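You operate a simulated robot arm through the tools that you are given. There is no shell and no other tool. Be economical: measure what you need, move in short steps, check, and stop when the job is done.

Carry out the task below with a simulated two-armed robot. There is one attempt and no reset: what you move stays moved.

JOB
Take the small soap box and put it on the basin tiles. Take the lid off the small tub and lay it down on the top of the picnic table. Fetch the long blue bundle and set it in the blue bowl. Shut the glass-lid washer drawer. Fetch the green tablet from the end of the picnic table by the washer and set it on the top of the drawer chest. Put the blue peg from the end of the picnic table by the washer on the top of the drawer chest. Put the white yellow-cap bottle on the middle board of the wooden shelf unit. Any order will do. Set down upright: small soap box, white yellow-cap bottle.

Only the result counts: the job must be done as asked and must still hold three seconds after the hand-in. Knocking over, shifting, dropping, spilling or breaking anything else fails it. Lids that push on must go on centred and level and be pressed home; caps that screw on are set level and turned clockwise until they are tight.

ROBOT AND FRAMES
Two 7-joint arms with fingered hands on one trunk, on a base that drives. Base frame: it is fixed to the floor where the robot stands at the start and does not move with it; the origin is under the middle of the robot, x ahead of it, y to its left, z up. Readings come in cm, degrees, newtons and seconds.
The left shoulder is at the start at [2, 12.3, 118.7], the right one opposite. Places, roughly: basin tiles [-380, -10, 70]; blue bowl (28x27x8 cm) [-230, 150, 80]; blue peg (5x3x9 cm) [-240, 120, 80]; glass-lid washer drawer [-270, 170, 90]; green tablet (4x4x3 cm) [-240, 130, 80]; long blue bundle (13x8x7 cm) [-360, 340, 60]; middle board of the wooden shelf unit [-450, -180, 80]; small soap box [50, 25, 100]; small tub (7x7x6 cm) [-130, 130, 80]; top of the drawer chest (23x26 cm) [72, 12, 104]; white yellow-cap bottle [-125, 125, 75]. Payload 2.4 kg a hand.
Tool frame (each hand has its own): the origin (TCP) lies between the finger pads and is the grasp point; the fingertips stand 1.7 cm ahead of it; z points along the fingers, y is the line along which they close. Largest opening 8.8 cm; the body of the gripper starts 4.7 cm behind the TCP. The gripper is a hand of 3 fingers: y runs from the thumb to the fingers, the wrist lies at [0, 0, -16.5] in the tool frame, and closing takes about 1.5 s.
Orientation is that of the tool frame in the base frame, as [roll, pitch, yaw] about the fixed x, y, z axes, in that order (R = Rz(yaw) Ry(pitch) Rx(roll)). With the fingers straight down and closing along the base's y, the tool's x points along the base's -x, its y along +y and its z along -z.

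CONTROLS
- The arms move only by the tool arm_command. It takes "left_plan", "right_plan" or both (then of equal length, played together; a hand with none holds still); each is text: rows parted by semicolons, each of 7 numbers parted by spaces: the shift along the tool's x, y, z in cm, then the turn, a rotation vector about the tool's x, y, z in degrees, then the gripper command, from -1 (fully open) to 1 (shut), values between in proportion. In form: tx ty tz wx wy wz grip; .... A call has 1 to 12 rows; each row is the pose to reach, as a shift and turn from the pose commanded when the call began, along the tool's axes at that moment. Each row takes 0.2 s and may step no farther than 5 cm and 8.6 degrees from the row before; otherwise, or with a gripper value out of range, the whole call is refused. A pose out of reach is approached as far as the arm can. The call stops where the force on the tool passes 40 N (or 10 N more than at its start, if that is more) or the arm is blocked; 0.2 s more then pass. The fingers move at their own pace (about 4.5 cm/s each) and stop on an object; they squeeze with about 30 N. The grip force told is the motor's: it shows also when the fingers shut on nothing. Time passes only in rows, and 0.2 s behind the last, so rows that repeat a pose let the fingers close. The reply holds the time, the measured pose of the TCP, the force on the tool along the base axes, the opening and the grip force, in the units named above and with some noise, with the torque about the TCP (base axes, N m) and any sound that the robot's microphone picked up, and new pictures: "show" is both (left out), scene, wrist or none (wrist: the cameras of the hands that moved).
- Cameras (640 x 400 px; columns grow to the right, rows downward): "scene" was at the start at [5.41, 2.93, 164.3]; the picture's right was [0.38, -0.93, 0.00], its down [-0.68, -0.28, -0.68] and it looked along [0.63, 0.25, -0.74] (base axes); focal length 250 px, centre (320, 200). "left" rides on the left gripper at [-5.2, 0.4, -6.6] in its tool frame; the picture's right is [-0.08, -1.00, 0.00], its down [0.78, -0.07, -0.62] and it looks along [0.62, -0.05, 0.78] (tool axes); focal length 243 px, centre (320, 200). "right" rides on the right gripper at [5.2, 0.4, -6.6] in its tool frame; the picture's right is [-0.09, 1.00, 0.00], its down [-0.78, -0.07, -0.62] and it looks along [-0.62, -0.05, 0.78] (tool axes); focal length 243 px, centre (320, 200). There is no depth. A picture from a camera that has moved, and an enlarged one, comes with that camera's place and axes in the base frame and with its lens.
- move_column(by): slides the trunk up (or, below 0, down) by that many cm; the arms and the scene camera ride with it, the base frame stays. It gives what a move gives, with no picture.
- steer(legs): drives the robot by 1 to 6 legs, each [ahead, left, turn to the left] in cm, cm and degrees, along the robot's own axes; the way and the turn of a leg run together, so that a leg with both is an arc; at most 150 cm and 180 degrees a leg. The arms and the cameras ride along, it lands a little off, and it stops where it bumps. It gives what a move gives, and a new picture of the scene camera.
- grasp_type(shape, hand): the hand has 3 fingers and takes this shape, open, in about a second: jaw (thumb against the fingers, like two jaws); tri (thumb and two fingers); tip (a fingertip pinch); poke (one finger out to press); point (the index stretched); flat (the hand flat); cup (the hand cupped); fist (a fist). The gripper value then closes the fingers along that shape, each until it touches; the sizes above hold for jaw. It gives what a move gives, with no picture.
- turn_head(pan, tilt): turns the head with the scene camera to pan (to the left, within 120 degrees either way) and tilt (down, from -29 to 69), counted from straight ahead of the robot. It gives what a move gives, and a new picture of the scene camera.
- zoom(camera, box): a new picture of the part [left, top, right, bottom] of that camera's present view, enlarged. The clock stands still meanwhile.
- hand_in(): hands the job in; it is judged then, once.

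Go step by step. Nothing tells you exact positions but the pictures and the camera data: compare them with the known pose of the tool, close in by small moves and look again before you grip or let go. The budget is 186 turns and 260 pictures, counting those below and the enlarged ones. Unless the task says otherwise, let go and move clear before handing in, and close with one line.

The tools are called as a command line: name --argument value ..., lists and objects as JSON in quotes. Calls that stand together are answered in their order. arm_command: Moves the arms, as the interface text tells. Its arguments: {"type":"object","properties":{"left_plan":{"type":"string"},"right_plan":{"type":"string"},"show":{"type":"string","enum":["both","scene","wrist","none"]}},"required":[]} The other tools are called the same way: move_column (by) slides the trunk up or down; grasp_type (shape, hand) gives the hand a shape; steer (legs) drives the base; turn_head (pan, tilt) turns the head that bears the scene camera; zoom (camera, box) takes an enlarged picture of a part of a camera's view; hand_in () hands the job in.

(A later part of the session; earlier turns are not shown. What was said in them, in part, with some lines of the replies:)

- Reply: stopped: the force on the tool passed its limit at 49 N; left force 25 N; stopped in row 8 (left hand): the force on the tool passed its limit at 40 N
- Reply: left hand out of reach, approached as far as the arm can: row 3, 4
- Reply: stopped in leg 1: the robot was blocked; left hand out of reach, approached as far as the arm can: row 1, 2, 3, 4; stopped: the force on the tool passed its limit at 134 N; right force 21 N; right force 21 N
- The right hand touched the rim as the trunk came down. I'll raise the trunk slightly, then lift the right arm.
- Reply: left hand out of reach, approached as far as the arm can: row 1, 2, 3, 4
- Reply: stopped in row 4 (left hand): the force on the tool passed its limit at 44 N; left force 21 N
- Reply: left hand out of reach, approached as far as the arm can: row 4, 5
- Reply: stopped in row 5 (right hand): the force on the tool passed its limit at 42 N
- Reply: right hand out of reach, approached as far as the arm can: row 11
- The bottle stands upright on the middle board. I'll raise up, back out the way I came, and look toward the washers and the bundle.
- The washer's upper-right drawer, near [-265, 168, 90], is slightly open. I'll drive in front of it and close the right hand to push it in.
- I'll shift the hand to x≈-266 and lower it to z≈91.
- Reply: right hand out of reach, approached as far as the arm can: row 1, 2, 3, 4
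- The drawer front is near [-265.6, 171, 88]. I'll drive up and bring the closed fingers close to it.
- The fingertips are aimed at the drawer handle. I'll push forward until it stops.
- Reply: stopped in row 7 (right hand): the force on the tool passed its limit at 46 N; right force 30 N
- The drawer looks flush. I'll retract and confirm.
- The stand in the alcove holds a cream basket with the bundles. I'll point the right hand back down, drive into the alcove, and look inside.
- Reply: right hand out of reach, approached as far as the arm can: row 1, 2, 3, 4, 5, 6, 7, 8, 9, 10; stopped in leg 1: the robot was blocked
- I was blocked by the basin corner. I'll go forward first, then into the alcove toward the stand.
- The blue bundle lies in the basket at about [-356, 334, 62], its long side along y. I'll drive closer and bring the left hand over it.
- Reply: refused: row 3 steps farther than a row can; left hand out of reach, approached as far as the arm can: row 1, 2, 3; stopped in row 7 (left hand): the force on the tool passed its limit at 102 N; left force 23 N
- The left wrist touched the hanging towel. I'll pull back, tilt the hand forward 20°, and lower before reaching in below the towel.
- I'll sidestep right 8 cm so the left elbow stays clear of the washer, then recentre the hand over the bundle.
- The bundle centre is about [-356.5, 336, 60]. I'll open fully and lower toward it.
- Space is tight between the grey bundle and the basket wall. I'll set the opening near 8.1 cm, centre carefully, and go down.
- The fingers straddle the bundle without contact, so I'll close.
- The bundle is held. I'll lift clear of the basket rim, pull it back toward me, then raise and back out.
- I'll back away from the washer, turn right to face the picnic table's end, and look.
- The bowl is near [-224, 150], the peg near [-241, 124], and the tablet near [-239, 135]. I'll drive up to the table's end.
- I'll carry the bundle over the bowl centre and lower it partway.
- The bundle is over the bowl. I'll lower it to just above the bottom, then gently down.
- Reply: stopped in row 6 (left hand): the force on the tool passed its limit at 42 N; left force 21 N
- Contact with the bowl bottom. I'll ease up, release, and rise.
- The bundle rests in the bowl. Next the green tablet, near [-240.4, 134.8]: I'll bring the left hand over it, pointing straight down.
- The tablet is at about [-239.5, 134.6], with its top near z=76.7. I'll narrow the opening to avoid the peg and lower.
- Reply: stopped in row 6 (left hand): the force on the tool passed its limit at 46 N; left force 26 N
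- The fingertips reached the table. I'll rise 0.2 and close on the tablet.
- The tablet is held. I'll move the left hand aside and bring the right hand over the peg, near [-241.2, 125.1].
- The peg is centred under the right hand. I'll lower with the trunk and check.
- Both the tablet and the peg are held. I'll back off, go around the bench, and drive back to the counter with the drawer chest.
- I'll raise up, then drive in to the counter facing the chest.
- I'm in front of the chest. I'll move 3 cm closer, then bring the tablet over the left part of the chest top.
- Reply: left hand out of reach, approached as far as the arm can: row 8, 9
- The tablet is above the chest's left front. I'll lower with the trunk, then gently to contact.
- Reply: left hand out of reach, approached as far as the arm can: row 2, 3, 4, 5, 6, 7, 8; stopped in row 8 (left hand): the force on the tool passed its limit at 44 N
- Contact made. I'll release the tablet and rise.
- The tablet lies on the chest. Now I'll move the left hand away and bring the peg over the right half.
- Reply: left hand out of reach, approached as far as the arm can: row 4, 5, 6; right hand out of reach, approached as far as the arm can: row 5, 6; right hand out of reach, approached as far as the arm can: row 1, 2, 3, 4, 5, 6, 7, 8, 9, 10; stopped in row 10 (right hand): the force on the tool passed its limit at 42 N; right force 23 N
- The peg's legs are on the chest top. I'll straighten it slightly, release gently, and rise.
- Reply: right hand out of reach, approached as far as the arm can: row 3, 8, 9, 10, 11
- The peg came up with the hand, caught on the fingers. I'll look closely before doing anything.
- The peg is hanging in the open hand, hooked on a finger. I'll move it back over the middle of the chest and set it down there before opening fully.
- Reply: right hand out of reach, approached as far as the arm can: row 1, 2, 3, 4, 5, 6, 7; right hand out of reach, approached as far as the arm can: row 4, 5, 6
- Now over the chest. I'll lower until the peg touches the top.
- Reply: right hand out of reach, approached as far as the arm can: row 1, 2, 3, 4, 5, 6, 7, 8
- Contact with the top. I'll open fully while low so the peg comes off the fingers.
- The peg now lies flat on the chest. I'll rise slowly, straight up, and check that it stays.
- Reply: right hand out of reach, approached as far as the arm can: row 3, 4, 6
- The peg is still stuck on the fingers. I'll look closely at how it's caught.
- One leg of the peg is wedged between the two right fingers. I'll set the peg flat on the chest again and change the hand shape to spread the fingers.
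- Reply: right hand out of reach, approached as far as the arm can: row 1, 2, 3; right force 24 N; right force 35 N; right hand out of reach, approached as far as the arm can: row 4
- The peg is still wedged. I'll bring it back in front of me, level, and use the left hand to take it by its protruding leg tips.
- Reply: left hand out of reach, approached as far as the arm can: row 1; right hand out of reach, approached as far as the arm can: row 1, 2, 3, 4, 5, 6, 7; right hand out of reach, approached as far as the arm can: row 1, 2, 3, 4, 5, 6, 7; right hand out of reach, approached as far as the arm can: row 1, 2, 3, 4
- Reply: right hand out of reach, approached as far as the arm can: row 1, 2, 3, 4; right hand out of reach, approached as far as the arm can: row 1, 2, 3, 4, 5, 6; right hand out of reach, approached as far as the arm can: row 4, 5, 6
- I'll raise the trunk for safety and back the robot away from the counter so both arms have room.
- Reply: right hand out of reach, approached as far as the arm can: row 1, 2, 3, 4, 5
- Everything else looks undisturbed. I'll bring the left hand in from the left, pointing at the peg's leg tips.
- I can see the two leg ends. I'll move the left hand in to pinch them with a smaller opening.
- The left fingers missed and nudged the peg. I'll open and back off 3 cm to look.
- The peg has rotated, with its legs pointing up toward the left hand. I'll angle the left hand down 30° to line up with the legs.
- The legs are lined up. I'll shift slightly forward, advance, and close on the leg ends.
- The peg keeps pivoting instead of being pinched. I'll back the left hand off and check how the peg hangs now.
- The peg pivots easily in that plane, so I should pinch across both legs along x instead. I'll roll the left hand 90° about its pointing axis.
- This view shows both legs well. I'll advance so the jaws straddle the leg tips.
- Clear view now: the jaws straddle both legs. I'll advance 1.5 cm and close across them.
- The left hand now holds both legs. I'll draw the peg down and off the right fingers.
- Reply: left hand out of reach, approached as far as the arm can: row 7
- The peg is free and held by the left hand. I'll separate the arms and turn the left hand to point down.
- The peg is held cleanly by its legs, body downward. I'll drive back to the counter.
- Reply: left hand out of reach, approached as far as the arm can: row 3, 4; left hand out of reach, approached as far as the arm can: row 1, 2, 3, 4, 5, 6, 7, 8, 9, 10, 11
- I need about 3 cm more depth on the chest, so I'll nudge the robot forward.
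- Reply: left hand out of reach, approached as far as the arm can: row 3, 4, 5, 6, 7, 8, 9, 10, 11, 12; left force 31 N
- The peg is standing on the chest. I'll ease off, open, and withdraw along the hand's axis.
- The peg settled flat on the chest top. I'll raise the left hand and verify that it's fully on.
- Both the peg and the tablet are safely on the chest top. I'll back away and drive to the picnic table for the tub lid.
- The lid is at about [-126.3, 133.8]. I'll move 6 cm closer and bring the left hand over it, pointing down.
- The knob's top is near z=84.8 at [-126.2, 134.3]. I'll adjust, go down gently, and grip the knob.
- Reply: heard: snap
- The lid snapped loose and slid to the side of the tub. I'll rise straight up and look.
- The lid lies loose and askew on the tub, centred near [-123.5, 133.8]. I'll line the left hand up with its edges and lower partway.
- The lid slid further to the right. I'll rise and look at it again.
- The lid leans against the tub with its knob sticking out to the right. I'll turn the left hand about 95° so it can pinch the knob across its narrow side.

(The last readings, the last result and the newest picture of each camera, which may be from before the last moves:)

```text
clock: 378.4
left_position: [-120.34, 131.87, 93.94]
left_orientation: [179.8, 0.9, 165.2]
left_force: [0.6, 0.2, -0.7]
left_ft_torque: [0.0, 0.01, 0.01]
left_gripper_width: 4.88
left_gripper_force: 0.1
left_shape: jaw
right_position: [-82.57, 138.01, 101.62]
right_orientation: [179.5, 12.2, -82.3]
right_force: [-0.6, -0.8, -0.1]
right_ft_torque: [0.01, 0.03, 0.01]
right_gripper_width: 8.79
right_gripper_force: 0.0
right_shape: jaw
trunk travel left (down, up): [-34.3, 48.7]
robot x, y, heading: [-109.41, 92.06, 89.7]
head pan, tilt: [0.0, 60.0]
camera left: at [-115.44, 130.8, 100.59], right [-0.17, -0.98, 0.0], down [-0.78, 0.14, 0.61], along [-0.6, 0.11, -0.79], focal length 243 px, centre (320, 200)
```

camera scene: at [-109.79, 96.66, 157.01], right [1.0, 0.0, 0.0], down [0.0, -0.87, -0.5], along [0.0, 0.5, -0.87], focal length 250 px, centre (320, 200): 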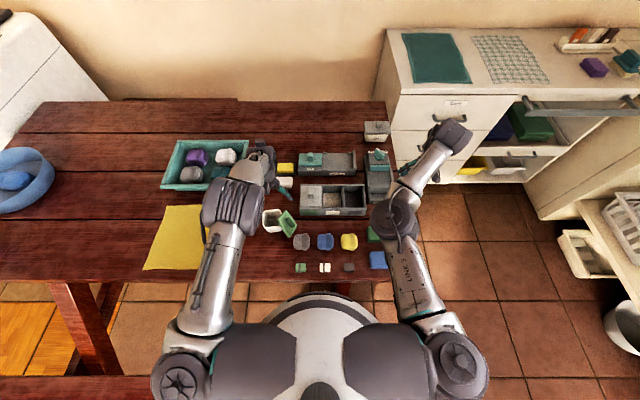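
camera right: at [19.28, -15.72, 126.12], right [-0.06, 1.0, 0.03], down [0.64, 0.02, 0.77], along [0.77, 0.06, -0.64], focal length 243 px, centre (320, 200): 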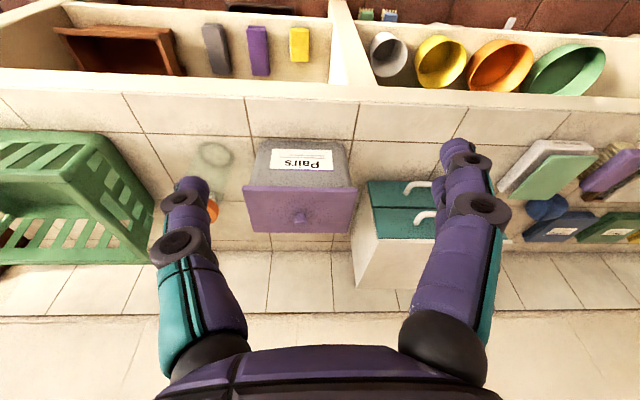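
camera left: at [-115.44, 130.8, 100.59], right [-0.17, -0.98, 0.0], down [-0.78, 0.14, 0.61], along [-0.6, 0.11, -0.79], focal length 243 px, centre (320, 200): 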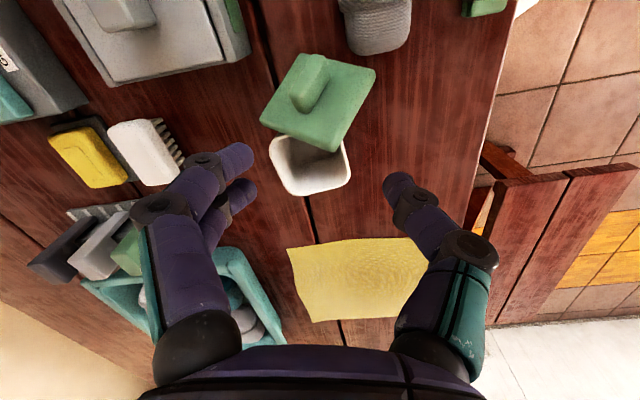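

From here the knob is clearly visible, near [-119.6, 132.3]. I'll trim the angle and lower toward it.

arm_command --left_plan "-0.6 0.6 2 0 0 6 0; -0.6 0.6 5 0 0 12 0; -0.6 0.6 8 0 0 12 0; -0.6 0.6 10.3 0 0 12 0; -0.6 0.6 10.3 0 0 12 0" --show "wrist"

```text
clock: 379.6
left_position: [-119.39, 132.34, 83.37]
left_orientation: [179.6, 0.7, 153.4]
left_force: [-0.6, -0.1, -0.1]
left_ft_torque: [-0.03, -0.02, -0.02]
left_gripper_width: 4.43
left_gripper_force: 0.1
left_shape: jaw
right_position: [-82.62, 138.12, 101.81]
right_orientation: [179.5, 12.1, -82.2]
right_force: [0.1, -0.4, -0.5]
right_ft_torque: [-0.01, -0.05, 0.0]
right_gripper_width: 8.8
right_gripper_force: 0.1
right_shape: jaw
trunk travel left (down, up): [-34.3, 48.7]
robot x, y, heading: [-109.47, 91.77, 90.0]
head pan, tilt: [0.0, 60.0]
camera left: at [-114.78, 130.4, 90.1], right [-0.37, -0.93, -0.01], down [-0.74, 0.29, 0.61], along [-0.56, 0.23, -0.79], focal length 243 px, centre (320, 200)
```

left: 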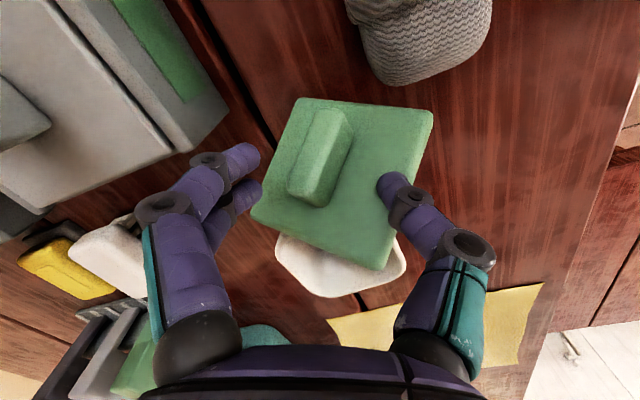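

The knob sits between the fingers. I'll lower 2.5 cm and close.

arm_command --left_plan "0 0 0.8 0 0 0 0; 0 0 1.6 0 0 0 0; 0 0 2.5 0 0 0 0; 0 0 2.5 0 0 0 0.4; 0 0 2.5 0 0 0 1; 0 0 2.5 0 0 0 1; 0 0 2.5 0 0 0 1; 0 0 2.5 0 0 0 1" --show "wrist"

```text
clock: 381.4
left_position: [-119.35, 132.31, 80.96]
left_orientation: [179.6, 0.7, 153.2]
left_force: [3.5, -1.6, 0.3]
left_ft_torque: [0.01, -0.01, 0.14]
left_gripper_width: 1.09
left_gripper_force: 30.3
left_shape: jaw
right_position: [-82.58, 138.07, 101.77]
right_orientation: [179.6, 12.1, -82.2]
right_force: [-0.1, -0.8, -0.3]
right_ft_torque: [0.0, 0.01, 0.01]
right_gripper_width: 8.81
right_gripper_force: 0.0
right_shape: jaw
trunk travel left (down, up): [-34.3, 48.7]
robot x, y, heading: [-110.13, 91.57, 89.9]
head pan, tilt: [0.0, 60.0]
camera left: at [-114.73, 130.35, 87.64], right [-0.37, -0.93, -0.01], down [-0.74, 0.29, 0.61], along [-0.56, 0.23, -0.79], focal length 243 px, centre (320, 200)
```

left: 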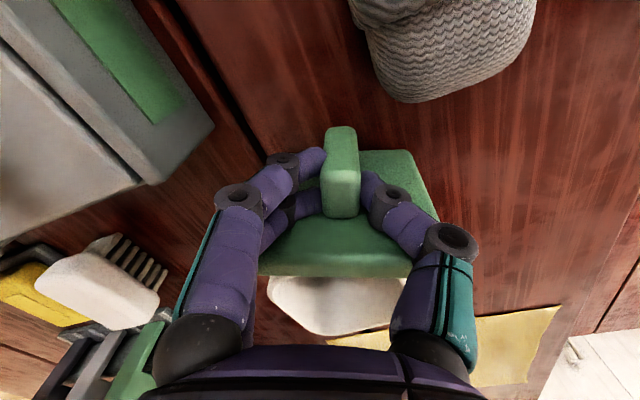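

The knob is gripped. I'll lift it clear.

arm_command --left_plan "0 0 -1 0 0 0 1; 0 0 -2.5 0 0 0 1; 0 0 -5 0 0 0 1; 0 0 -8 0 0 0 1; 0 0 -11 0 0 0 1" --show "wrist"

```text
clock: 382.6
left_position: [-119.79, 132.0, 92.09]
left_orientation: [179.6, 0.9, 153.3]
left_force: [0.0, 0.4, 0.1]
left_ft_torque: [0.03, 0.0, -0.03]
left_gripper_width: 1.04
left_gripper_force: 29.9
left_shape: jaw
right_position: [-82.64, 138.08, 101.53]
right_orientation: [179.5, 12.1, -82.2]
right_force: [0.2, 0.6, 0.1]
right_ft_torque: [0.05, -0.01, -0.04]
right_gripper_width: 8.81
right_gripper_force: 0.1
right_shape: jaw
trunk travel left (down, up): [-34.3, 48.7]
robot x, y, heading: [-110.06, 91.85, 90.1]
head pan, tilt: [0.0, 60.0]
camera left: at [-115.02, 130.03, 98.8], right [-0.37, -0.93, -0.01], down [-0.74, 0.29, 0.61], along [-0.56, 0.23, -0.79], focal length 243 px, centre (320, 200)
```

left: 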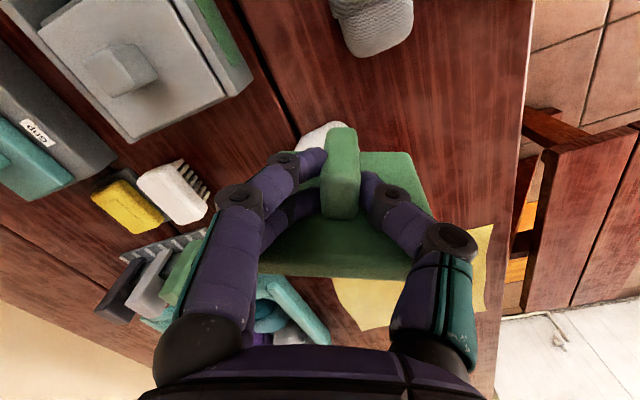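

The lid is held by its knob. I'll carry it to the clear spot near [-132, 122.5] and lower it toward the table.

arm_command --left_plan "1.5 -3.3 -1 0 0 0 1; 3 -6.6 -1 0 0 0 1; 4.6 -10 -1 0 0 0 1; 6.6 -14 -1 0 0 0 1; 6.6 -14 3 0 0 0 1; 6.6 -14 7 0 0 0 1; 6.6 -14 9 0 0 0 1; 6.6 -14 9 0 0 0 1" --show "wrist"

turn_head --pan 25 --tilt 60

```text
clock: 384.4
left_position: [-131.59, 122.58, 83.01]
left_orientation: [179.7, 0.7, 153.4]
left_force: [-0.5, 0.5, -0.5]
left_ft_torque: [-0.03, 0.0, -0.01]
left_gripper_width: 1.03
left_gripper_force: 30.4
left_shape: jaw
right_position: [-82.68, 138.14, 101.66]
right_orientation: [179.5, 12.0, -82.2]
right_force: [-0.1, -0.7, 0.0]
right_ft_torque: [-0.01, -0.02, 0.02]
right_gripper_width: 8.8
right_gripper_force: 0.0
right_shape: jaw
trunk travel left (down, up): [-34.3, 48.7]
robot x, y, heading: [-109.8, 92.01, 89.9]
head pan, tilt: [0.0, 60.0]
camera left: at [-126.9, 120.59, 89.66], right [-0.37, -0.93, -0.01], down [-0.74, 0.29, 0.61], along [-0.56, 0.23, -0.79], focal length 243 px, centre (320, 200)
```

left: 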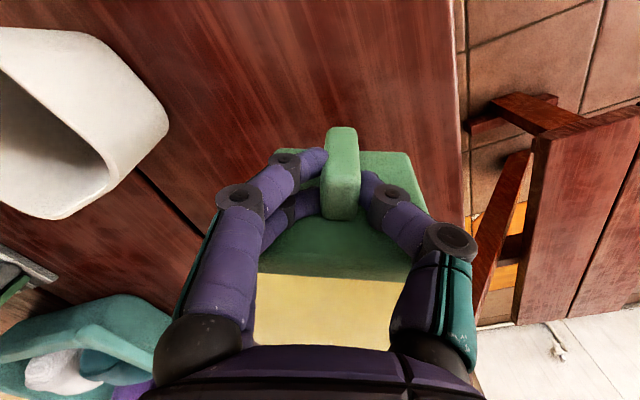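

```text
clock: 385.3
left_position: [-131.67, 122.63, 83.01]
left_orientation: [179.6, 0.8, 153.4]
left_force: [-0.5, -1.0, -0.8]
left_ft_torque: [-0.01, 0.01, 0.01]
left_gripper_width: 1.03
left_gripper_force: 30.6
left_shape: jaw
right_position: [-82.62, 138.13, 101.76]
right_orientation: [179.5, 12.0, -82.2]
right_force: [0.0, 0.6, -0.6]
right_ft_torque: [0.0, 0.01, 0.02]
right_gripper_width: 8.78
right_gripper_force: 0.1
right_shape: jaw
trunk travel left (down, up): [-34.3, 48.7]
robot x, y, heading: [-110.06, 92.26, 89.9]
head pan, tilt: [25.0, 60.0]
camera scene: at [-112.61, 96.04, 157.01], right [0.91, 0.42, 0.0], down [0.36, -0.79, -0.5], along [-0.21, 0.45, -0.87], focal length 250 px, centre (320, 200)
```

scene: 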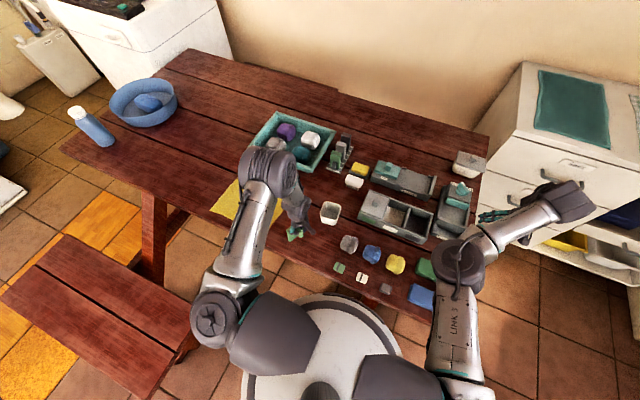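

The spot is clear. I'll lower gently until contact.

arm_command --left_plan "0 0 0.8 0 0 0 1; 0 0 1.6 0 0 0 1; 0 0 2.2 0 0 0 1; 0 0 2.8 0 0 0 1; 0 0 3.4 0 0 0 1; 0 0 4 0 0 0 1; 0 0 4.6 0 0 0 1; 0 0 5.2 0 0 0 1; 0 0 5.8 0 0 0 1" --show "wrist"

```text
clock: 386.4
left_position: [-131.28, 122.76, 80.25]
left_orientation: [179.1, 0.7, 153.2]
left_force: [4.9, -6.5, 36.9]
left_ft_torque: [-0.21, 0.17, 0.04]
left_gripper_width: 1.33
left_gripper_force: 30.0
left_shape: jaw
right_position: [-82.51, 137.95, 101.89]
right_orientation: [179.2, 12.1, -82.3]
right_force: [0.6, 0.4, 0.7]
right_ft_torque: [0.04, -0.01, -0.01]
right_gripper_width: 8.78
right_gripper_force: 0.1
right_shape: jaw
trunk travel left (down, up): [-34.3, 48.7]
robot x, y, heading: [-109.68, 91.55, 89.9]
head pan, tilt: [25.0, 60.0]
stopped in row 5 (left hand): the force on the tool passed its limit at 46 N (the readings are from after the stop); the commanded pose is now the measured one
camera left: at [-126.66, 120.74, 86.89], right [-0.37, -0.93, -0.01], down [-0.74, 0.29, 0.61], along [-0.56, 0.24, -0.79], focal length 243 px, centre (320, 200)
```

left: 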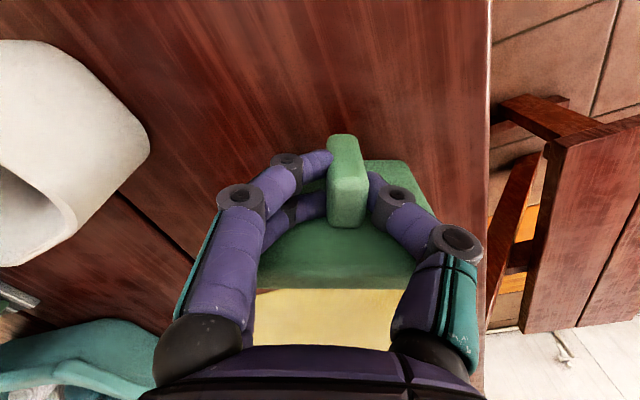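

The low edge is touching. I'll ease off and swing the lid down flatter before releasing.

arm_command --left_plan "0 0 -0.4 0 0 0 1; 0.8 0 -0.3 0 0 0 1; 1.6 0 0.1 0 0 0 1; 2.4 0 0.6 0 0 0 1; 3.1 0 1.2 0 0 0 1; 3.7 0 1.9 0 0 0 1; 4.2 0 2.6 0 0 0 1" --show "wrist"

```text
clock: 387.3
left_position: [-132.81, 123.62, 80.07]
left_orientation: [178.7, 0.7, 153.2]
left_force: [8.5, -7.6, 42.3]
left_ft_torque: [-0.38, 0.21, 0.15]
left_gripper_width: 1.5
left_gripper_force: 29.7
left_shape: jaw
right_position: [-82.34, 137.73, 101.87]
right_orientation: [179.4, 12.1, -82.3]
right_force: [-0.2, 1.0, -0.7]
right_ft_torque: [-0.03, 0.02, 0.01]
right_gripper_width: 8.79
right_gripper_force: 0.0
right_shape: jaw
trunk travel left (down, up): [-34.3, 48.7]
robot x, y, heading: [-109.58, 92.02, 89.7]
head pan, tilt: [25.0, 60.0]
stopped in row 4 (left hand): the force on the tool passed its limit at 54 N (the readings are from after the stop); the commanded pose is now the measured one
camera left: at [-128.16, 121.6, 86.75], right [-0.37, -0.93, -0.02], down [-0.74, 0.28, 0.61], along [-0.56, 0.24, -0.79], focal length 243 px, centre (320, 200)
```

left: 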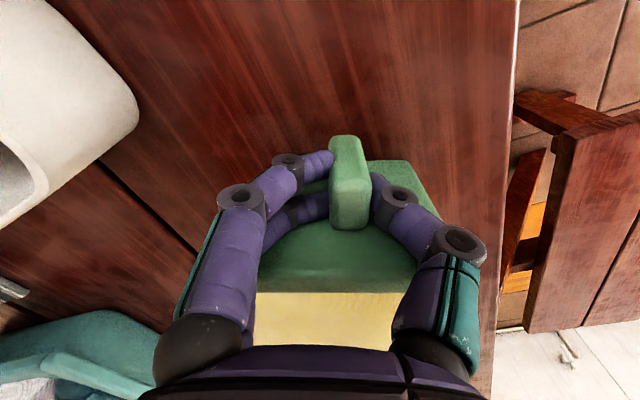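

It slides instead of rotating, so I'll ease off the pressure and release it to settle flat.

arm_command --left_plan "0 0 -0.4 0 0 0 1; 0 0 -0.4 0 0 0 0.5; 0 0 -0.4 0 0 0 0; 0 0 -0.4 0 0 0 -0.3; 0 0 -0.4 0 0 0 -0.3; 0 0 -3 0 0 0 -0.3; 0 0 -7 0 0 0 -0.3; 0 0 -11 0 0 0 -0.3" --show "wrist"

```text
clock: 389.1
left_position: [-133.17, 123.91, 91.17]
left_orientation: [179.0, 0.8, 153.2]
left_force: [0.7, -0.3, 0.0]
left_ft_torque: [-0.01, 0.0, 0.04]
left_gripper_width: 5.68
left_gripper_force: 0.0
left_shape: jaw
right_position: [-82.54, 138.06, 101.71]
right_orientation: [179.4, 12.0, -82.3]
right_force: [-0.2, 0.3, -0.4]
right_ft_torque: [0.02, 0.0, 0.02]
right_gripper_width: 8.79
right_gripper_force: 0.3
right_shape: jaw
trunk travel left (down, up): [-34.3, 48.7]
robot x, y, heading: [-109.95, 91.55, 90.0]
head pan, tilt: [25.0, 60.0]
camera left: at [-128.38, 121.86, 97.9], right [-0.37, -0.93, -0.02], down [-0.74, 0.29, 0.61], along [-0.56, 0.24, -0.79], focal length 243 px, centre (320, 200)
```

left: 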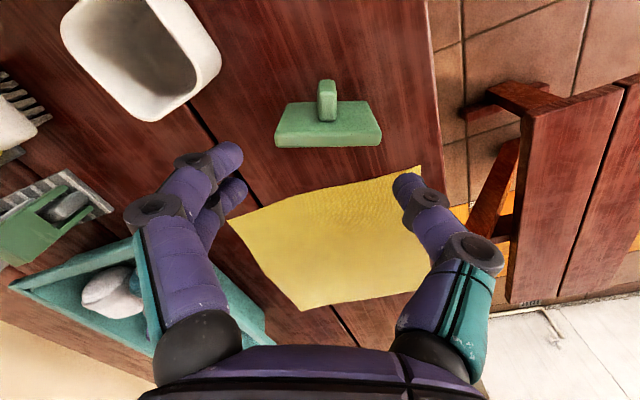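

The lid landed standing on its edge. I'll line up over its side edges with the hand fully open to take it again.

arm_command --left_plan "1.1 -0.3 0 0 0 0 -1; 2.3 -0.6 0 0 0 0 -1; 2.3 -0.6 3 0 0 0 -1; 2.3 -0.6 6 0 0 0 -1; 2.3 -0.6 6 0 0 0 -1" --show "wrist"

```text
clock: 390.3
left_position: [-135.55, 124.3, 84.93]
left_orientation: [178.9, 0.8, 153.2]
left_force: [-0.3, 0.2, 0.4]
left_ft_torque: [-0.01, -0.04, 0.05]
left_gripper_width: 8.8
left_gripper_force: 0.1
left_shape: jaw
right_position: [-82.53, 138.12, 101.78]
right_orientation: [179.5, 12.0, -82.2]
right_force: [-0.5, 0.3, -0.4]
right_ft_torque: [0.0, 0.01, 0.01]
right_gripper_width: 8.83
right_gripper_force: 0.0
right_shape: jaw
trunk travel left (down, up): [-34.3, 48.7]
robot x, y, heading: [-109.95, 92.12, 89.8]
head pan, tilt: [25.0, 60.0]
camera left: at [-130.77, 122.15, 91.63], right [-0.37, -0.93, -0.02], down [-0.74, 0.29, 0.61], along [-0.56, 0.24, -0.79], focal length 243 px, centre (320, 200)
```

left: 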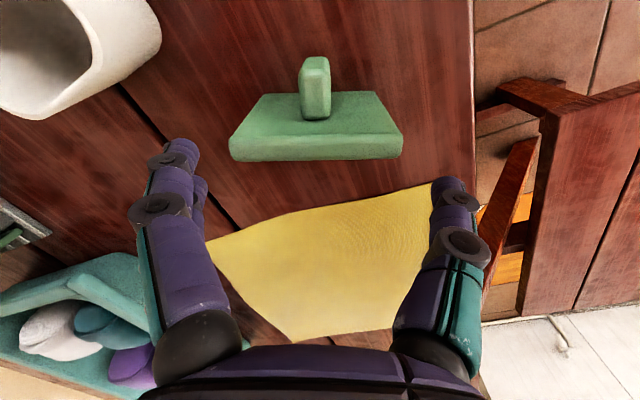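

The lid stands upright at about [-134.6, 124]. I'll grip it by its side edges and shift it toward the free middle.

arm_command --left_plan "-1 0.15 1.5 0 0 0 -1; -1 0.15 3 0 0 0 -1; -1 0.15 4.4 0 0 0 -1; -1 0.15 4.4 0 0 0 0; -1 0.15 4.4 0 0 0 1; -1 0.15 4.4 0 0 0 1; -1 0.15 4.4 0 0 0 1; -1 0.15 4.4 0 0 0 1" --show "wrist"

```text
clock: 392.1
left_position: [-134.55, 124.06, 80.56]
left_orientation: [179.0, 0.8, 153.2]
left_force: [-0.1, 1.2, 2.4]
left_ft_torque: [0.17, 0.01, 0.03]
left_gripper_width: 5.8
left_gripper_force: 30.1
left_shape: jaw
right_position: [-82.49, 137.93, 101.76]
right_orientation: [179.5, 11.9, -82.3]
right_force: [0.1, 0.1, 0.3]
right_ft_torque: [-0.01, -0.02, -0.01]
right_gripper_width: 8.8
right_gripper_force: 0.1
right_shape: jaw
trunk travel left (down, up): [-34.3, 48.7]
robot x, y, heading: [-109.61, 92.3, 89.9]
head pan, tilt: [25.0, 60.0]
camera left: at [-129.87, 121.89, 87.2], right [-0.37, -0.93, -0.02], down [-0.74, 0.29, 0.61], along [-0.56, 0.24, -0.79], focal length 243 px, centre (320, 200)
```

left: 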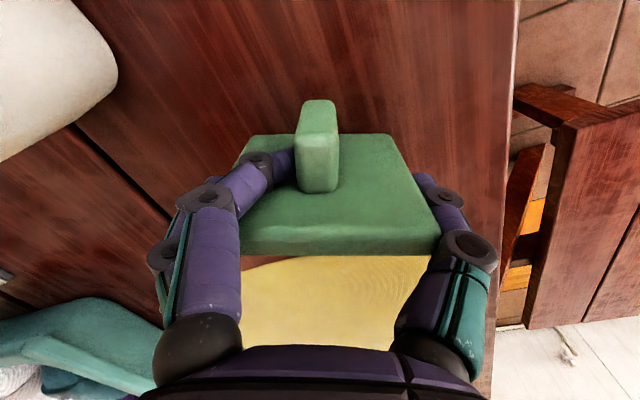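

The fingers may straddle the plate edge, which risks another jam. I'll open and rise to check that it stays.

arm_command --left_plan "0 0 0 0 0 0 0; 0 0 0 0 0 0 -1; 0 0 0 0 0 0 -1; 0 0 0 0 0 0 -1; 0 0 -1.5 0 0 0 -1; 0 0 -4 0 0 0 -1; 0 0 -7 0 0 0 -1" --show "wrist"

```text
clock: 393.7
left_position: [-134.56, 123.76, 87.35]
left_orientation: [179.0, 0.6, 153.1]
left_force: [0.1, -0.1, -0.4]
left_ft_torque: [-0.01, 0.02, 0.01]
left_gripper_width: 8.79
left_gripper_force: 0.1
left_shape: jaw
right_position: [-82.57, 138.01, 101.75]
right_orientation: [179.5, 12.0, -82.3]
right_force: [-0.6, -0.2, 0.1]
right_ft_torque: [0.01, 0.02, -0.03]
right_gripper_width: 8.8
right_gripper_force: 0.0
right_shape: jaw
trunk travel left (down, up): [-34.3, 48.7]
robot x, y, heading: [-109.76, 92.03, 90.1]
head pan, tilt: [25.0, 60.0]
camera left: at [-129.85, 121.75, 93.91], right [-0.37, -0.93, -0.02], down [-0.74, 0.29, 0.61], along [-0.56, 0.24, -0.79], focal length 243 px, centre (320, 200)
```

left: 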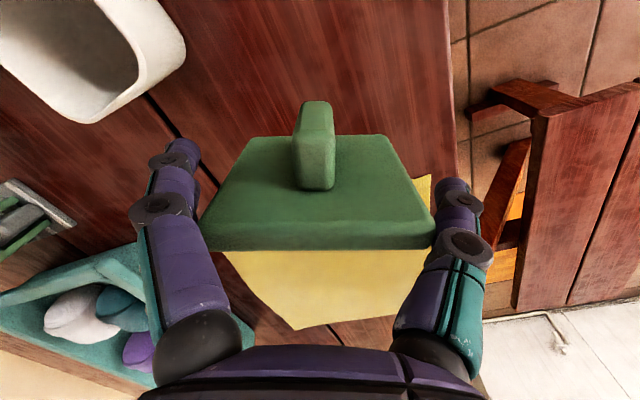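

zoom --camera "left" --box '[340, 130, 540, 300]'

turn_head --pan 25 --tilt 55

zoom --camera "scene" --box '[220, 120, 380, 260]'

```text
2.35 times, centred on (440, 215) of left
camera zoom: at [-129.85, 121.75, 93.91], right [-0.37, -0.93, -0.02], down [-0.74, 0.29, 0.61], along [-0.56, 0.24, -0.79], focal length 571 px, centre (38, 165)
```

zoom: 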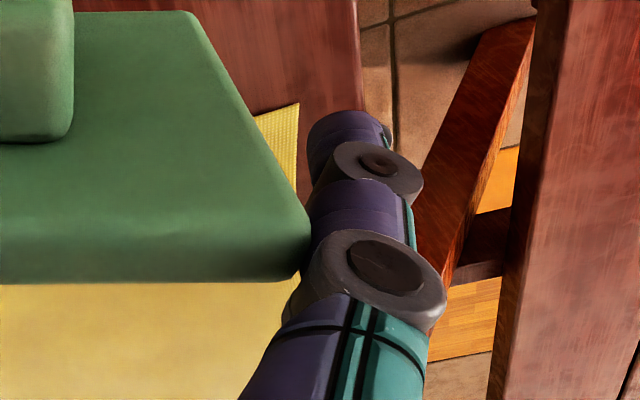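

```text
clock: 394.4
left_position: [-134.52, 123.8, 87.1]
left_orientation: [179.0, 0.8, 153.2]
left_force: [1.1, 0.6, -0.5]
left_ft_torque: [-0.02, 0.0, -0.04]
left_gripper_width: 8.81
left_gripper_force: 0.0
left_shape: jaw
right_position: [-82.63, 138.02, 101.71]
right_orientation: [179.6, 11.9, -82.2]
right_force: [0.2, 0.5, 0.8]
right_ft_torque: [0.03, 0.02, 0.0]
right_gripper_width: 8.81
right_gripper_force: 0.1
right_shape: jaw
trunk travel left (down, up): [-34.3, 48.7]
robot x, y, heading: [-109.86, 92.06, 89.8]
head pan, tilt: [25.0, 55.0]
camera scene: at [-112.82, 96.53, 157.61], right [0.91, 0.42, 0.0], down [0.34, -0.74, -0.57], along [-0.24, 0.52, -0.82], focal length 250 px, centre (320, 200)
```

scene: 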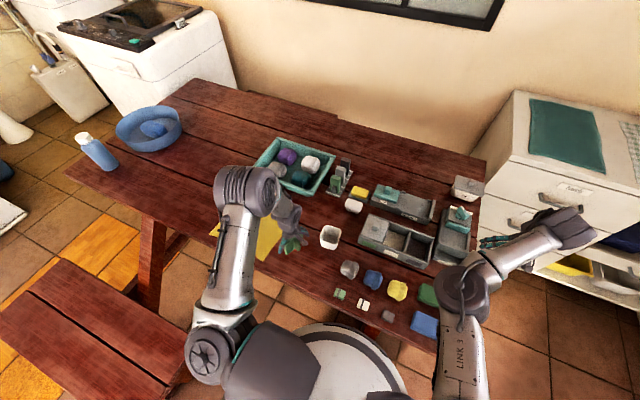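

```text
2.86 times, centred on (300, 190) of scene
camera zoom: at [-112.82, 96.53, 157.61], right [0.91, 0.42, 0.0], down [0.34, -0.74, -0.57], along [-0.24, 0.52, -0.82], focal length 713 px, centre (377, 229)
```

zoom: 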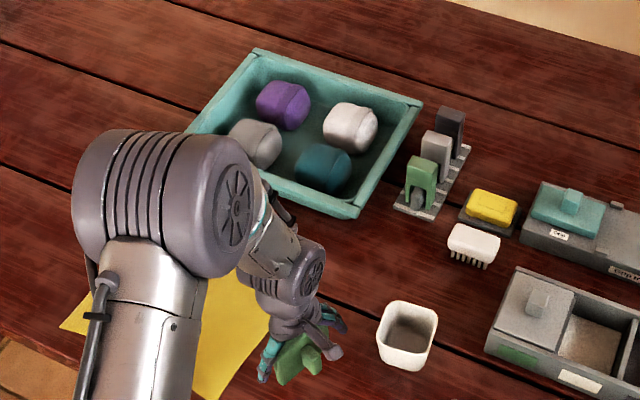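

The lid is resting across the fingers. I'll lower until its low edge touches, then slide the hand out from under it toward −x.

arm_command --left_plan "-1 0 2 0 0 0 -1; -2 0 4 0 0 0 -1; -2 0 5.2 0 0 0 -1; -2 0 6.2 0 0 0 -1; -2 0 7.2 0 0 0 -1; -2 0 8 0 0 0 -1; -2 0 8.8 0 0 0 -1; -2 0 9.4 0 0 0 -1; -2 0 10 0 0 0 -1" --show "wrist"

```text
clock: 395.9
left_position: [-132.5, 123.28, 79.28]
left_orientation: [178.5, 0.4, 153.2]
left_force: [0.0, -0.7, 36.2]
left_ft_torque: [0.4, -0.01, 0.02]
left_gripper_width: 8.71
left_gripper_force: 0.0
left_shape: jaw
right_position: [-82.47, 137.82, 101.81]
right_orientation: [179.4, 12.0, -82.3]
right_force: [-0.7, -0.4, 0.7]
right_ft_torque: [-0.01, 0.03, 0.01]
right_gripper_width: 8.8
right_gripper_force: 0.0
right_shape: jaw
trunk travel left (down, up): [-34.3, 48.7]
robot x, y, heading: [-109.71, 91.83, 90.1]
head pan, tilt: [25.0, 55.0]
stopped in row 7 (left hand): the force on the tool passed its limit at 44 N (the readings are from after the stop); the commanded pose is now the measured one
camera left: at [-127.93, 121.1, 85.96], right [-0.37, -0.93, -0.03], down [-0.74, 0.28, 0.61], along [-0.56, 0.25, -0.79], focal length 243 px, centre (320, 200)
```

left: 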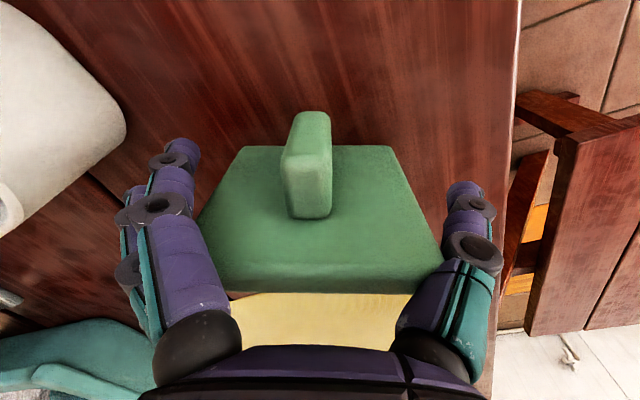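

The lid's upper corners seem wedged near the finger bases. I'll ease up slightly, change the hand shape to open it more, and look.

arm_command --left_plan "0 0 -0.5 0 0 0 -1; 0 0 -0.8 0 0 0 -1" --show "none"

grasp_type --shape "flat" --hand "left"

zoom --camera "left" --box '[0, 0, 640, 400]'

```text
clock: 396.5
left_position: [-132.66, 123.05, 79.89]
left_orientation: [179.0, 0.7, 153.2]
left_force: [-0.3, 0.5, 1.6]
left_ft_torque: [0.06, -0.02, -0.01]
left_gripper_width: 8.74
left_gripper_force: 0.1
left_shape: jaw
right_position: [-82.47, 138.04, 101.65]
right_orientation: [179.5, 11.9, -82.2]
right_force: [-0.5, -0.3, 0.1]
right_ft_torque: [-0.02, -0.01, 0.03]
right_gripper_width: 8.79
right_gripper_force: 0.0
right_shape: jaw
trunk travel left (down, up): [-34.3, 48.7]
robot x, y, heading: [-110.22, 92.44, 89.9]
head pan, tilt: [25.0, 55.0]
```

```text
clock: 397.4
left_position: [-132.69, 122.94, 80.21]
left_orientation: [178.7, 0.5, 153.3]
left_force: [-7.6, -12.2, 42.1]
left_ft_torque: [0.67, -0.16, 0.08]
left_gripper_width: 0.0
left_gripper_force: 0.1
left_shape: flat
right_position: [-82.58, 137.85, 101.83]
right_orientation: [179.5, 12.2, -82.2]
right_force: [-0.1, 0.4, -0.1]
right_ft_torque: [-0.01, 0.02, 0.02]
right_gripper_width: 8.81
right_gripper_force: 0.1
right_shape: jaw
trunk travel left (down, up): [-34.3, 48.7]
robot x, y, heading: [-110.03, 91.82, 90.1]
head pan, tilt: [25.0, 55.0]
```

```text
1.00 times, centred on (320, 200) of left (not enlarged: the box is as wide or as high as the picture)
camera zoom: at [-128.05, 120.8, 86.76], right [-0.37, -0.93, -0.02], down [-0.74, 0.28, 0.61], along [-0.56, 0.24, -0.79], focal length 243 px, centre (320, 200)
```

zoom: 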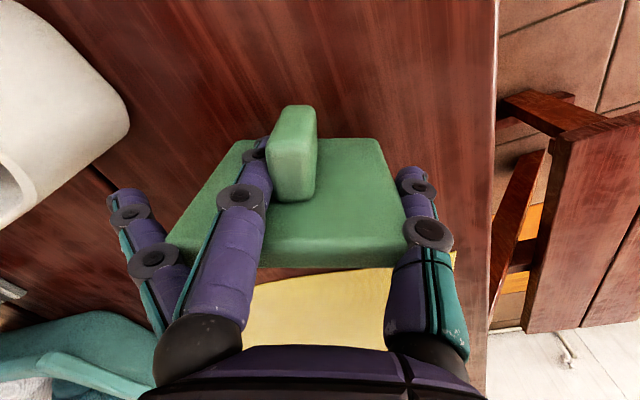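

arm_command --left_plan "0 0 -1 0 0 0 -1; 0 0 -2 0 0 0 -1; 0 0 -3.5 0 0 0 -1; 0 0 -5.5 0 0 0 -1" --show "wrist"

```text
clock: 398.4
left_position: [-132.67, 123.21, 85.49]
left_orientation: [178.9, 0.6, 153.2]
left_force: [-0.4, 0.1, -0.4]
left_ft_torque: [-0.02, -0.02, 0.0]
left_gripper_width: 0.0
left_gripper_force: 0.1
left_shape: flat
right_position: [-82.52, 138.06, 101.75]
right_orientation: [179.5, 11.9, -82.1]
right_force: [0.1, 0.3, 0.8]
right_ft_torque: [0.02, -0.02, -0.01]
right_gripper_width: 8.82
right_gripper_force: 0.1
right_shape: jaw
trunk travel left (down, up): [-34.3, 48.7]
robot x, y, heading: [-109.76, 92.03, 89.8]
head pan, tilt: [25.0, 55.0]
camera left: at [-128.01, 121.09, 92.12], right [-0.37, -0.93, -0.02], down [-0.74, 0.28, 0.61], along [-0.56, 0.24, -0.79], focal length 243 px, centre (320, 200)
```

left: 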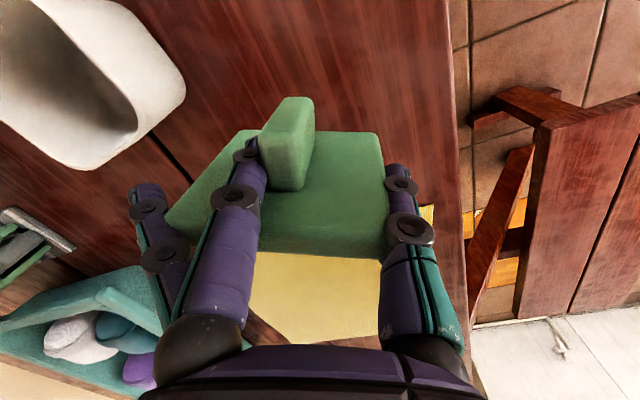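

The lid is held upright between thumb and finger. I'll raise it and rotate the hand about 65° so the lid is nearly flat, knob up.

arm_command --left_plan "0 0 -3 0 0 0 -1; 0 0 -6 0 -7 0 -1; -0.5 0 -9 0 -15 0 -1; -0.5 0 -9 0 -23 0 -1; -0.5 0 -9 0 -31 0 -1; -0.5 0 -9 0 -39 0 -1; -0.5 0 -9 0 -47 0 -1; -0.5 0 -9 0 -55 0 -1; -0.5 0 -9 0 -62 0 -1; -0.5 0 -9 0 -66 0 -1" --show "both"

```text
clock: 400.6
left_position: [-132.52, 122.63, 94.49]
left_orientation: [176.8, 66.8, 150.5]
left_force: [0.1, 0.4, -0.2]
left_ft_torque: [0.03, 0.0, 0.01]
left_gripper_width: 0.0
left_gripper_force: 0.1
left_shape: flat
right_position: [-82.49, 138.0, 101.59]
right_orientation: [179.5, 12.0, -82.2]
right_force: [0.2, 0.0, -0.6]
right_ft_torque: [0.0, 0.01, 0.04]
right_gripper_width: 8.79
right_gripper_force: 0.1
right_shape: jaw
trunk travel left (down, up): [-34.3, 48.7]
robot x, y, heading: [-110.07, 92.01, 89.7]
head pan, tilt: [25.0, 55.0]
camera scene: at [-112.84, 96.53, 157.61], right [0.91, 0.42, 0.0], down [0.34, -0.74, -0.57], along [-0.24, 0.52, -0.82], focal length 250 px, centre (320, 200)
camera left: at [-136.01, 124.76, 101.8], right [-0.42, -0.91, 0.06], down [-0.81, 0.35, -0.47], along [0.41, -0.24, -0.88], focal length 243 px, centre (320, 200)
```

scene: 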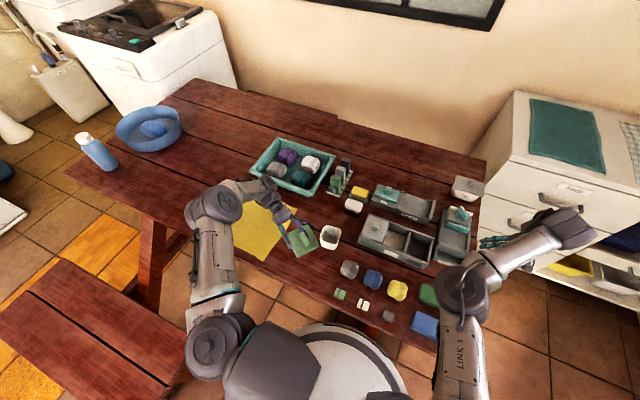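
left: 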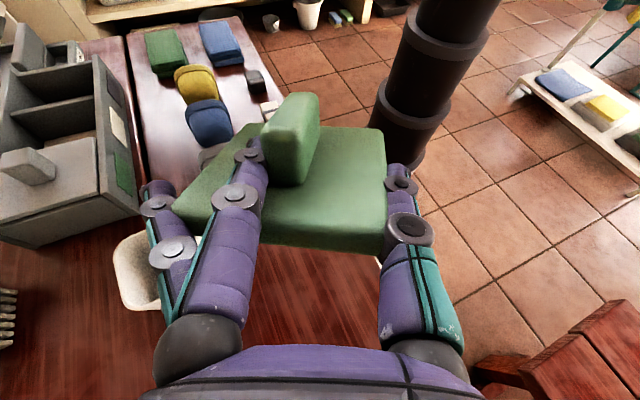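

The lid is now nearly flat, knob up. I'll lower it to the table until contact.

arm_command --left_plan "3.2 0 1.4 0 0 0 -1; 6.4 0 2.7 0 0 0 -1; 9.6 0 4.1 0 0 0 -1; 12.4 0 5.3 0 0 0 -1; 13.8 0 5.9 0 0 0 -1; 14.7 0 6.2 0 0 0 -1; 15.4 0 6.5 0 0 0 -1; 16 0 6.8 0 0 0 -1; 16.5 0 7 0 0 0 -1; 17 0 7.2 0 0 0 -1; 17.5 0 7.4 0 0 0 -1" --show "wrist"

```text
clock: 403.0
left_position: [-131.41, 120.43, 78.83]
left_orientation: [177.0, 66.5, 150.5]
left_force: [-0.4, 0.9, -0.3]
left_ft_torque: [0.02, 0.05, 0.01]
left_gripper_width: 0.01
left_gripper_force: 0.0
left_shape: flat
left hand out of reach, approached as far as the arm can: row 4, 5, 6, 7, 8, 9, 10, 11
right_position: [-82.51, 138.06, 101.75]
right_orientation: [179.5, 12.0, -82.1]
right_force: [-0.4, -0.1, 0.0]
right_ft_torque: [0.01, -0.01, 0.02]
right_gripper_width: 8.77
right_gripper_force: 0.0
right_shape: jaw
trunk travel left (down, up): [-34.3, 48.7]
robot x, y, heading: [-109.92, 91.78, 90.1]
head pan, tilt: [25.0, 55.0]
camera left: at [-134.92, 122.32, 86.07], right [-0.42, -0.91, 0.06], down [-0.81, 0.35, -0.47], along [0.41, -0.24, -0.88], focal length 243 px, centre (320, 200)
```

left: 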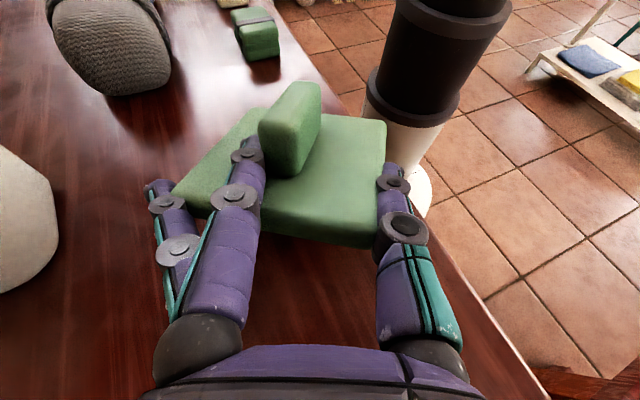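

arm_command --left_plan "0 1.5 -0.5 0 0 0 -1; 0 3 -1.5 0 0 0 -1; 0 3.5 -2.5 0 0 0 -1; 0 3.5 -2.5 0 0 0 -1" --show "none"

move_column --by -2

```text
clock: 404.0
left_position: [-130.99, 122.52, 81.2]
left_orientation: [177.0, 66.6, 150.5]
left_force: [-0.3, 0.5, -0.5]
left_ft_torque: [0.0, 0.01, 0.0]
left_gripper_width: 0.01
left_gripper_force: 0.0
left_shape: flat
left hand out of reach, approached as far as the arm can: row 1, 2, 3, 4
right_position: [-82.64, 138.02, 101.72]
right_orientation: [179.5, 12.0, -82.2]
right_force: [0.3, -0.6, -0.1]
right_ft_torque: [0.01, 0.02, -0.01]
right_gripper_width: 8.81
right_gripper_force: 0.0
right_shape: jaw
trunk travel left (down, up): [-34.3, 48.7]
robot x, y, heading: [-109.76, 91.95, 89.9]
head pan, tilt: [25.0, 55.0]
```

```text
clock: 404.7
left_position: [-130.96, 122.51, 79.34]
left_orientation: [176.9, 66.6, 150.4]
left_force: [-0.1, 0.3, -0.1]
left_ft_torque: [-0.03, -0.02, -0.03]
left_gripper_width: 0.0
left_gripper_force: 0.1
left_shape: flat
right_position: [-82.55, 138.07, 99.71]
right_orientation: [179.5, 11.9, -82.3]
right_force: [-0.2, -0.6, 0.7]
right_ft_torque: [0.02, 0.0, -0.01]
right_gripper_width: 8.8
right_gripper_force: 0.0
right_shape: jaw
trunk travel left (down, up): [-32.3, 50.7]
robot x, y, heading: [-109.57, 92.0, 89.7]
head pan, tilt: [25.0, 55.0]
```

steer --legs '[[1.5, 0.5, 0]]'

move_column --by -2

move_column --by -1.5

```text
clock: 405.5
left_position: [-131.57, 124.12, 79.12]
left_orientation: [177.1, 66.7, 150.5]
left_force: [-0.2, -0.5, 0.6]
left_ft_torque: [-0.01, -0.02, 0.02]
left_gripper_width: 0.0
left_gripper_force: 0.0
left_shape: flat
right_position: [-83.15, 139.53, 99.69]
right_orientation: [179.5, 11.8, -82.2]
right_force: [0.3, -0.2, -0.1]
right_ft_torque: [-0.03, -0.01, 0.03]
right_gripper_width: 8.8
right_gripper_force: 0.1
right_shape: jaw
trunk travel left (down, up): [-32.3, 50.7]
robot x, y, heading: [-110.2, 93.32, 90.0]
head pan, tilt: [25.0, 55.0]
camera scene: at [-113.4, 98.17, 155.61], right [0.91, 0.42, 0.0], down [0.34, -0.74, -0.57], along [-0.24, 0.52, -0.82], focal length 250 px, centre (320, 200)
```

scene: 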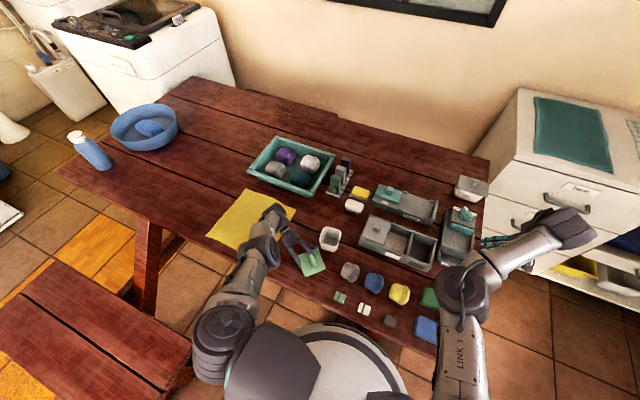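

```text
clock: 406.1
left_position: [-131.58, 123.96, 77.2]
left_orientation: [177.0, 66.7, 150.5]
left_force: [0.3, -0.1, -0.2]
left_ft_torque: [0.0, 0.03, -0.02]
left_gripper_width: 0.01
left_gripper_force: 0.0
left_shape: flat
right_position: [-83.11, 139.55, 97.76]
right_orientation: [179.5, 12.0, -82.2]
right_force: [0.1, -0.3, 0.4]
right_ft_torque: [0.02, 0.01, 0.01]
right_gripper_width: 8.82
right_gripper_force: 0.0
right_shape: jaw
trunk travel left (down, up): [-30.3, 52.7]
robot x, y, heading: [-110.35, 93.33, 89.9]
head pan, tilt: [25.0, 55.0]
```

```text
clock: 406.6
left_position: [-131.48, 124.29, 76.91]
left_orientation: [174.9, 67.3, 148.6]
left_force: [2.3, -2.5, 10.6]
left_ft_torque: [-0.02, -0.28, -0.08]
left_gripper_width: 0.0
left_gripper_force: 0.1
left_shape: flat
right_position: [-83.09, 139.54, 96.84]
right_orientation: [179.5, 12.0, -82.3]
right_force: [0.3, -0.1, 0.4]
right_ft_torque: [0.02, 0.01, 0.01]
right_gripper_width: 8.8
right_gripper_force: 0.0
right_shape: jaw
trunk travel left (down, up): [-29.5, 53.5]
robot x, y, heading: [-109.86, 93.48, 89.8]
head pan, tilt: [25.0, 55.0]
stopped: the force on the tool passed its limit at 56 N (the readings are from after the stop); the commanded pose is now the measured one
```

The lid touches the table. I'll switch back to the open jaw shape to let go and look.

grasp_type --shape "jaw" --hand "left"

zoom --camera "left" --box '[0, 0, 640, 400]'

```text
clock: 407.5
left_position: [-131.48, 124.27, 76.93]
left_orientation: [175.2, 67.0, 148.8]
left_force: [0.3, 0.6, -0.2]
left_ft_torque: [-0.02, -0.01, 0.0]
left_gripper_width: 8.8
left_gripper_force: 0.2
left_shape: jaw
right_position: [-83.23, 139.47, 96.85]
right_orientation: [179.5, 12.1, -82.2]
right_force: [-1.1, -0.5, -0.1]
right_ft_torque: [0.01, -0.01, -0.03]
right_gripper_width: 8.81
right_gripper_force: 0.1
right_shape: jaw
trunk travel left (down, up): [-29.5, 53.5]
robot x, y, heading: [-110.44, 93.17, 89.7]
head pan, tilt: [25.0, 55.0]
```

```text
1.00 times, centred on (320, 200) of left (not enlarged: the box is as wide or as high as the picture)
camera zoom: at [-135.11, 126.21, 84.14], right [-0.42, -0.91, 0.05], down [-0.8, 0.35, -0.48], along [0.42, -0.24, -0.88], focal length 243 px, centre (320, 200)
```

zoom: 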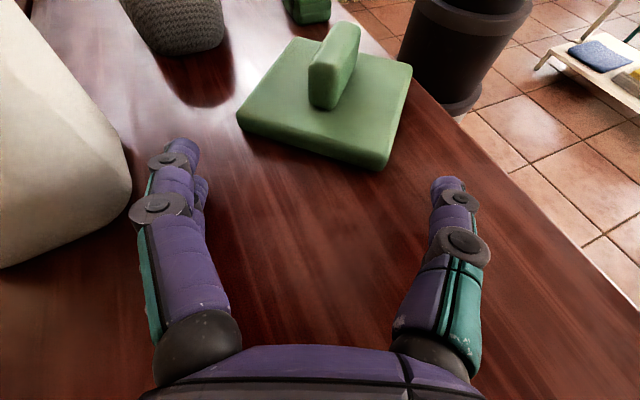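

The lid lies flat on the table, clear of the fingers. I'll raise straight up with the trunk and do a final check of the table.

move_column --by 18

steer --legs '[[-25, 0, 0]]'

turn_head --pan 8 --tilt 45

zoom --camera "scene" --box '[220, 120, 420, 260]'

```text
clock: 409.5
left_position: [-131.48, 124.27, 94.68]
left_orientation: [175.3, 67.2, 148.9]
left_force: [0.3, -0.1, 0.1]
left_ft_torque: [-0.02, 0.0, 0.01]
left_gripper_width: 8.81
left_gripper_force: 0.0
left_shape: jaw
right_position: [-83.16, 139.62, 115.03]
right_orientation: [179.4, 12.0, -82.2]
right_force: [1.6, 1.2, 0.8]
right_ft_torque: [0.01, -0.01, 0.01]
right_gripper_width: 8.8
right_gripper_force: 0.1
right_shape: jaw
trunk travel left (down, up): [-47.5, 35.5]
robot x, y, heading: [-110.38, 93.35, 90.0]
head pan, tilt: [25.0, 55.0]
```

```text
clock: 411.3
left_position: [-131.59, 98.68, 94.84]
left_orientation: [175.1, 67.1, 149.2]
left_force: [-0.2, -0.5, 0.4]
left_ft_torque: [-0.02, 0.0, 0.0]
left_gripper_width: 8.79
left_gripper_force: 0.0
left_shape: jaw
right_position: [-83.37, 114.37, 115.01]
right_orientation: [179.4, 12.0, -82.0]
right_force: [-0.5, 0.1, 0.0]
right_ft_torque: [0.0, 0.01, 0.01]
right_gripper_width: 8.8
right_gripper_force: 0.1
right_shape: jaw
trunk travel left (down, up): [-47.5, 35.5]
robot x, y, heading: [-110.49, 67.84, 90.1]
head pan, tilt: [25.0, 55.0]
camera scene: at [-113.35, 72.53, 170.78], right [0.9, 0.43, 0.0], down [0.35, -0.74, -0.57], along [-0.24, 0.52, -0.82], focal length 250 px, centre (320, 200)
```

scene: 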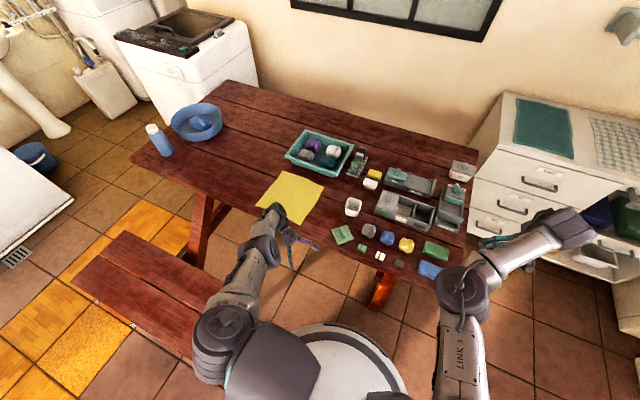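

```text
clock: 412.1
left_position: [-131.73, 98.83, 94.88]
left_orientation: [175.3, 67.2, 149.2]
left_force: [0.1, 0.9, 0.2]
left_ft_torque: [0.0, 0.03, -0.01]
left_gripper_width: 8.79
left_gripper_force: 0.0
left_shape: jaw
right_position: [-83.27, 114.4, 114.96]
right_orientation: [179.5, 12.0, -81.9]
right_force: [-0.1, 0.5, 0.0]
right_ft_torque: [0.0, 0.02, 0.01]
right_gripper_width: 8.84
right_gripper_force: 0.1
right_shape: jaw
trunk travel left (down, up): [-47.5, 35.5]
robot x, y, heading: [-109.94, 68.32, 90.0]
head pan, tilt: [8.0, 45.0]
camera scene: at [-111.45, 74.19, 172.11], right [0.99, 0.14, 0.0], down [0.1, -0.7, -0.71], along [-0.1, 0.7, -0.71], focal length 250 px, centre (320, 200)
```

scene: 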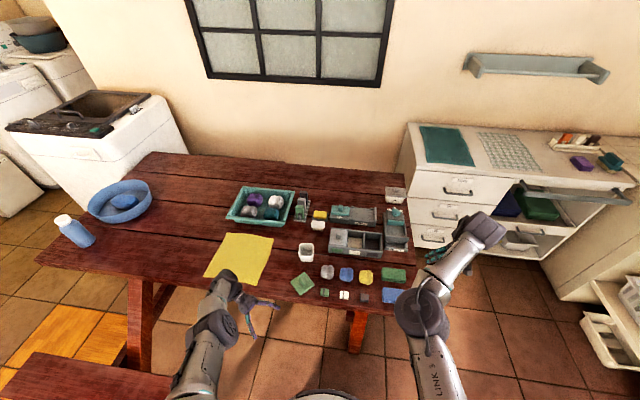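

```text
2.86 times, centred on (320, 190) of scene
camera zoom: at [-111.45, 74.19, 172.11], right [0.99, 0.14, 0.0], down [0.1, -0.7, -0.71], along [-0.1, 0.7, -0.71], focal length 713 px, centre (320, 229)
```

zoom: 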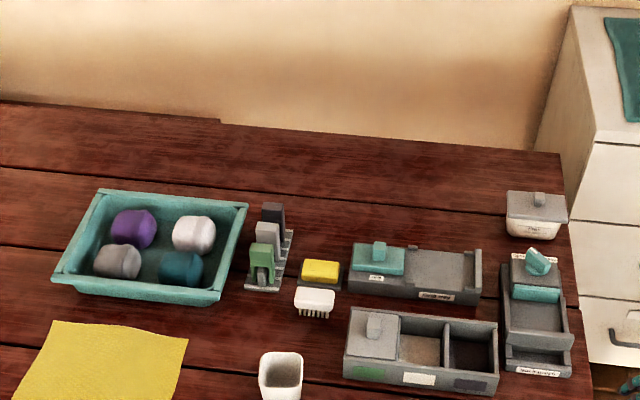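

Everything is in its place: the lid is flat on the table, the tub is upright, the bundle is in the bowl and the drawer is shut. The tablet and peg are on the chest, and the bottle and soap box are upright. I'm handing in.

hand_in

```text
The job is handed in.
```

All seven tasks were finished before I handed the job in. The peg and the tub lid slipped several times before they sat right, and I brushed the Water tap on the shelf and the alcove towel with no visible effect.
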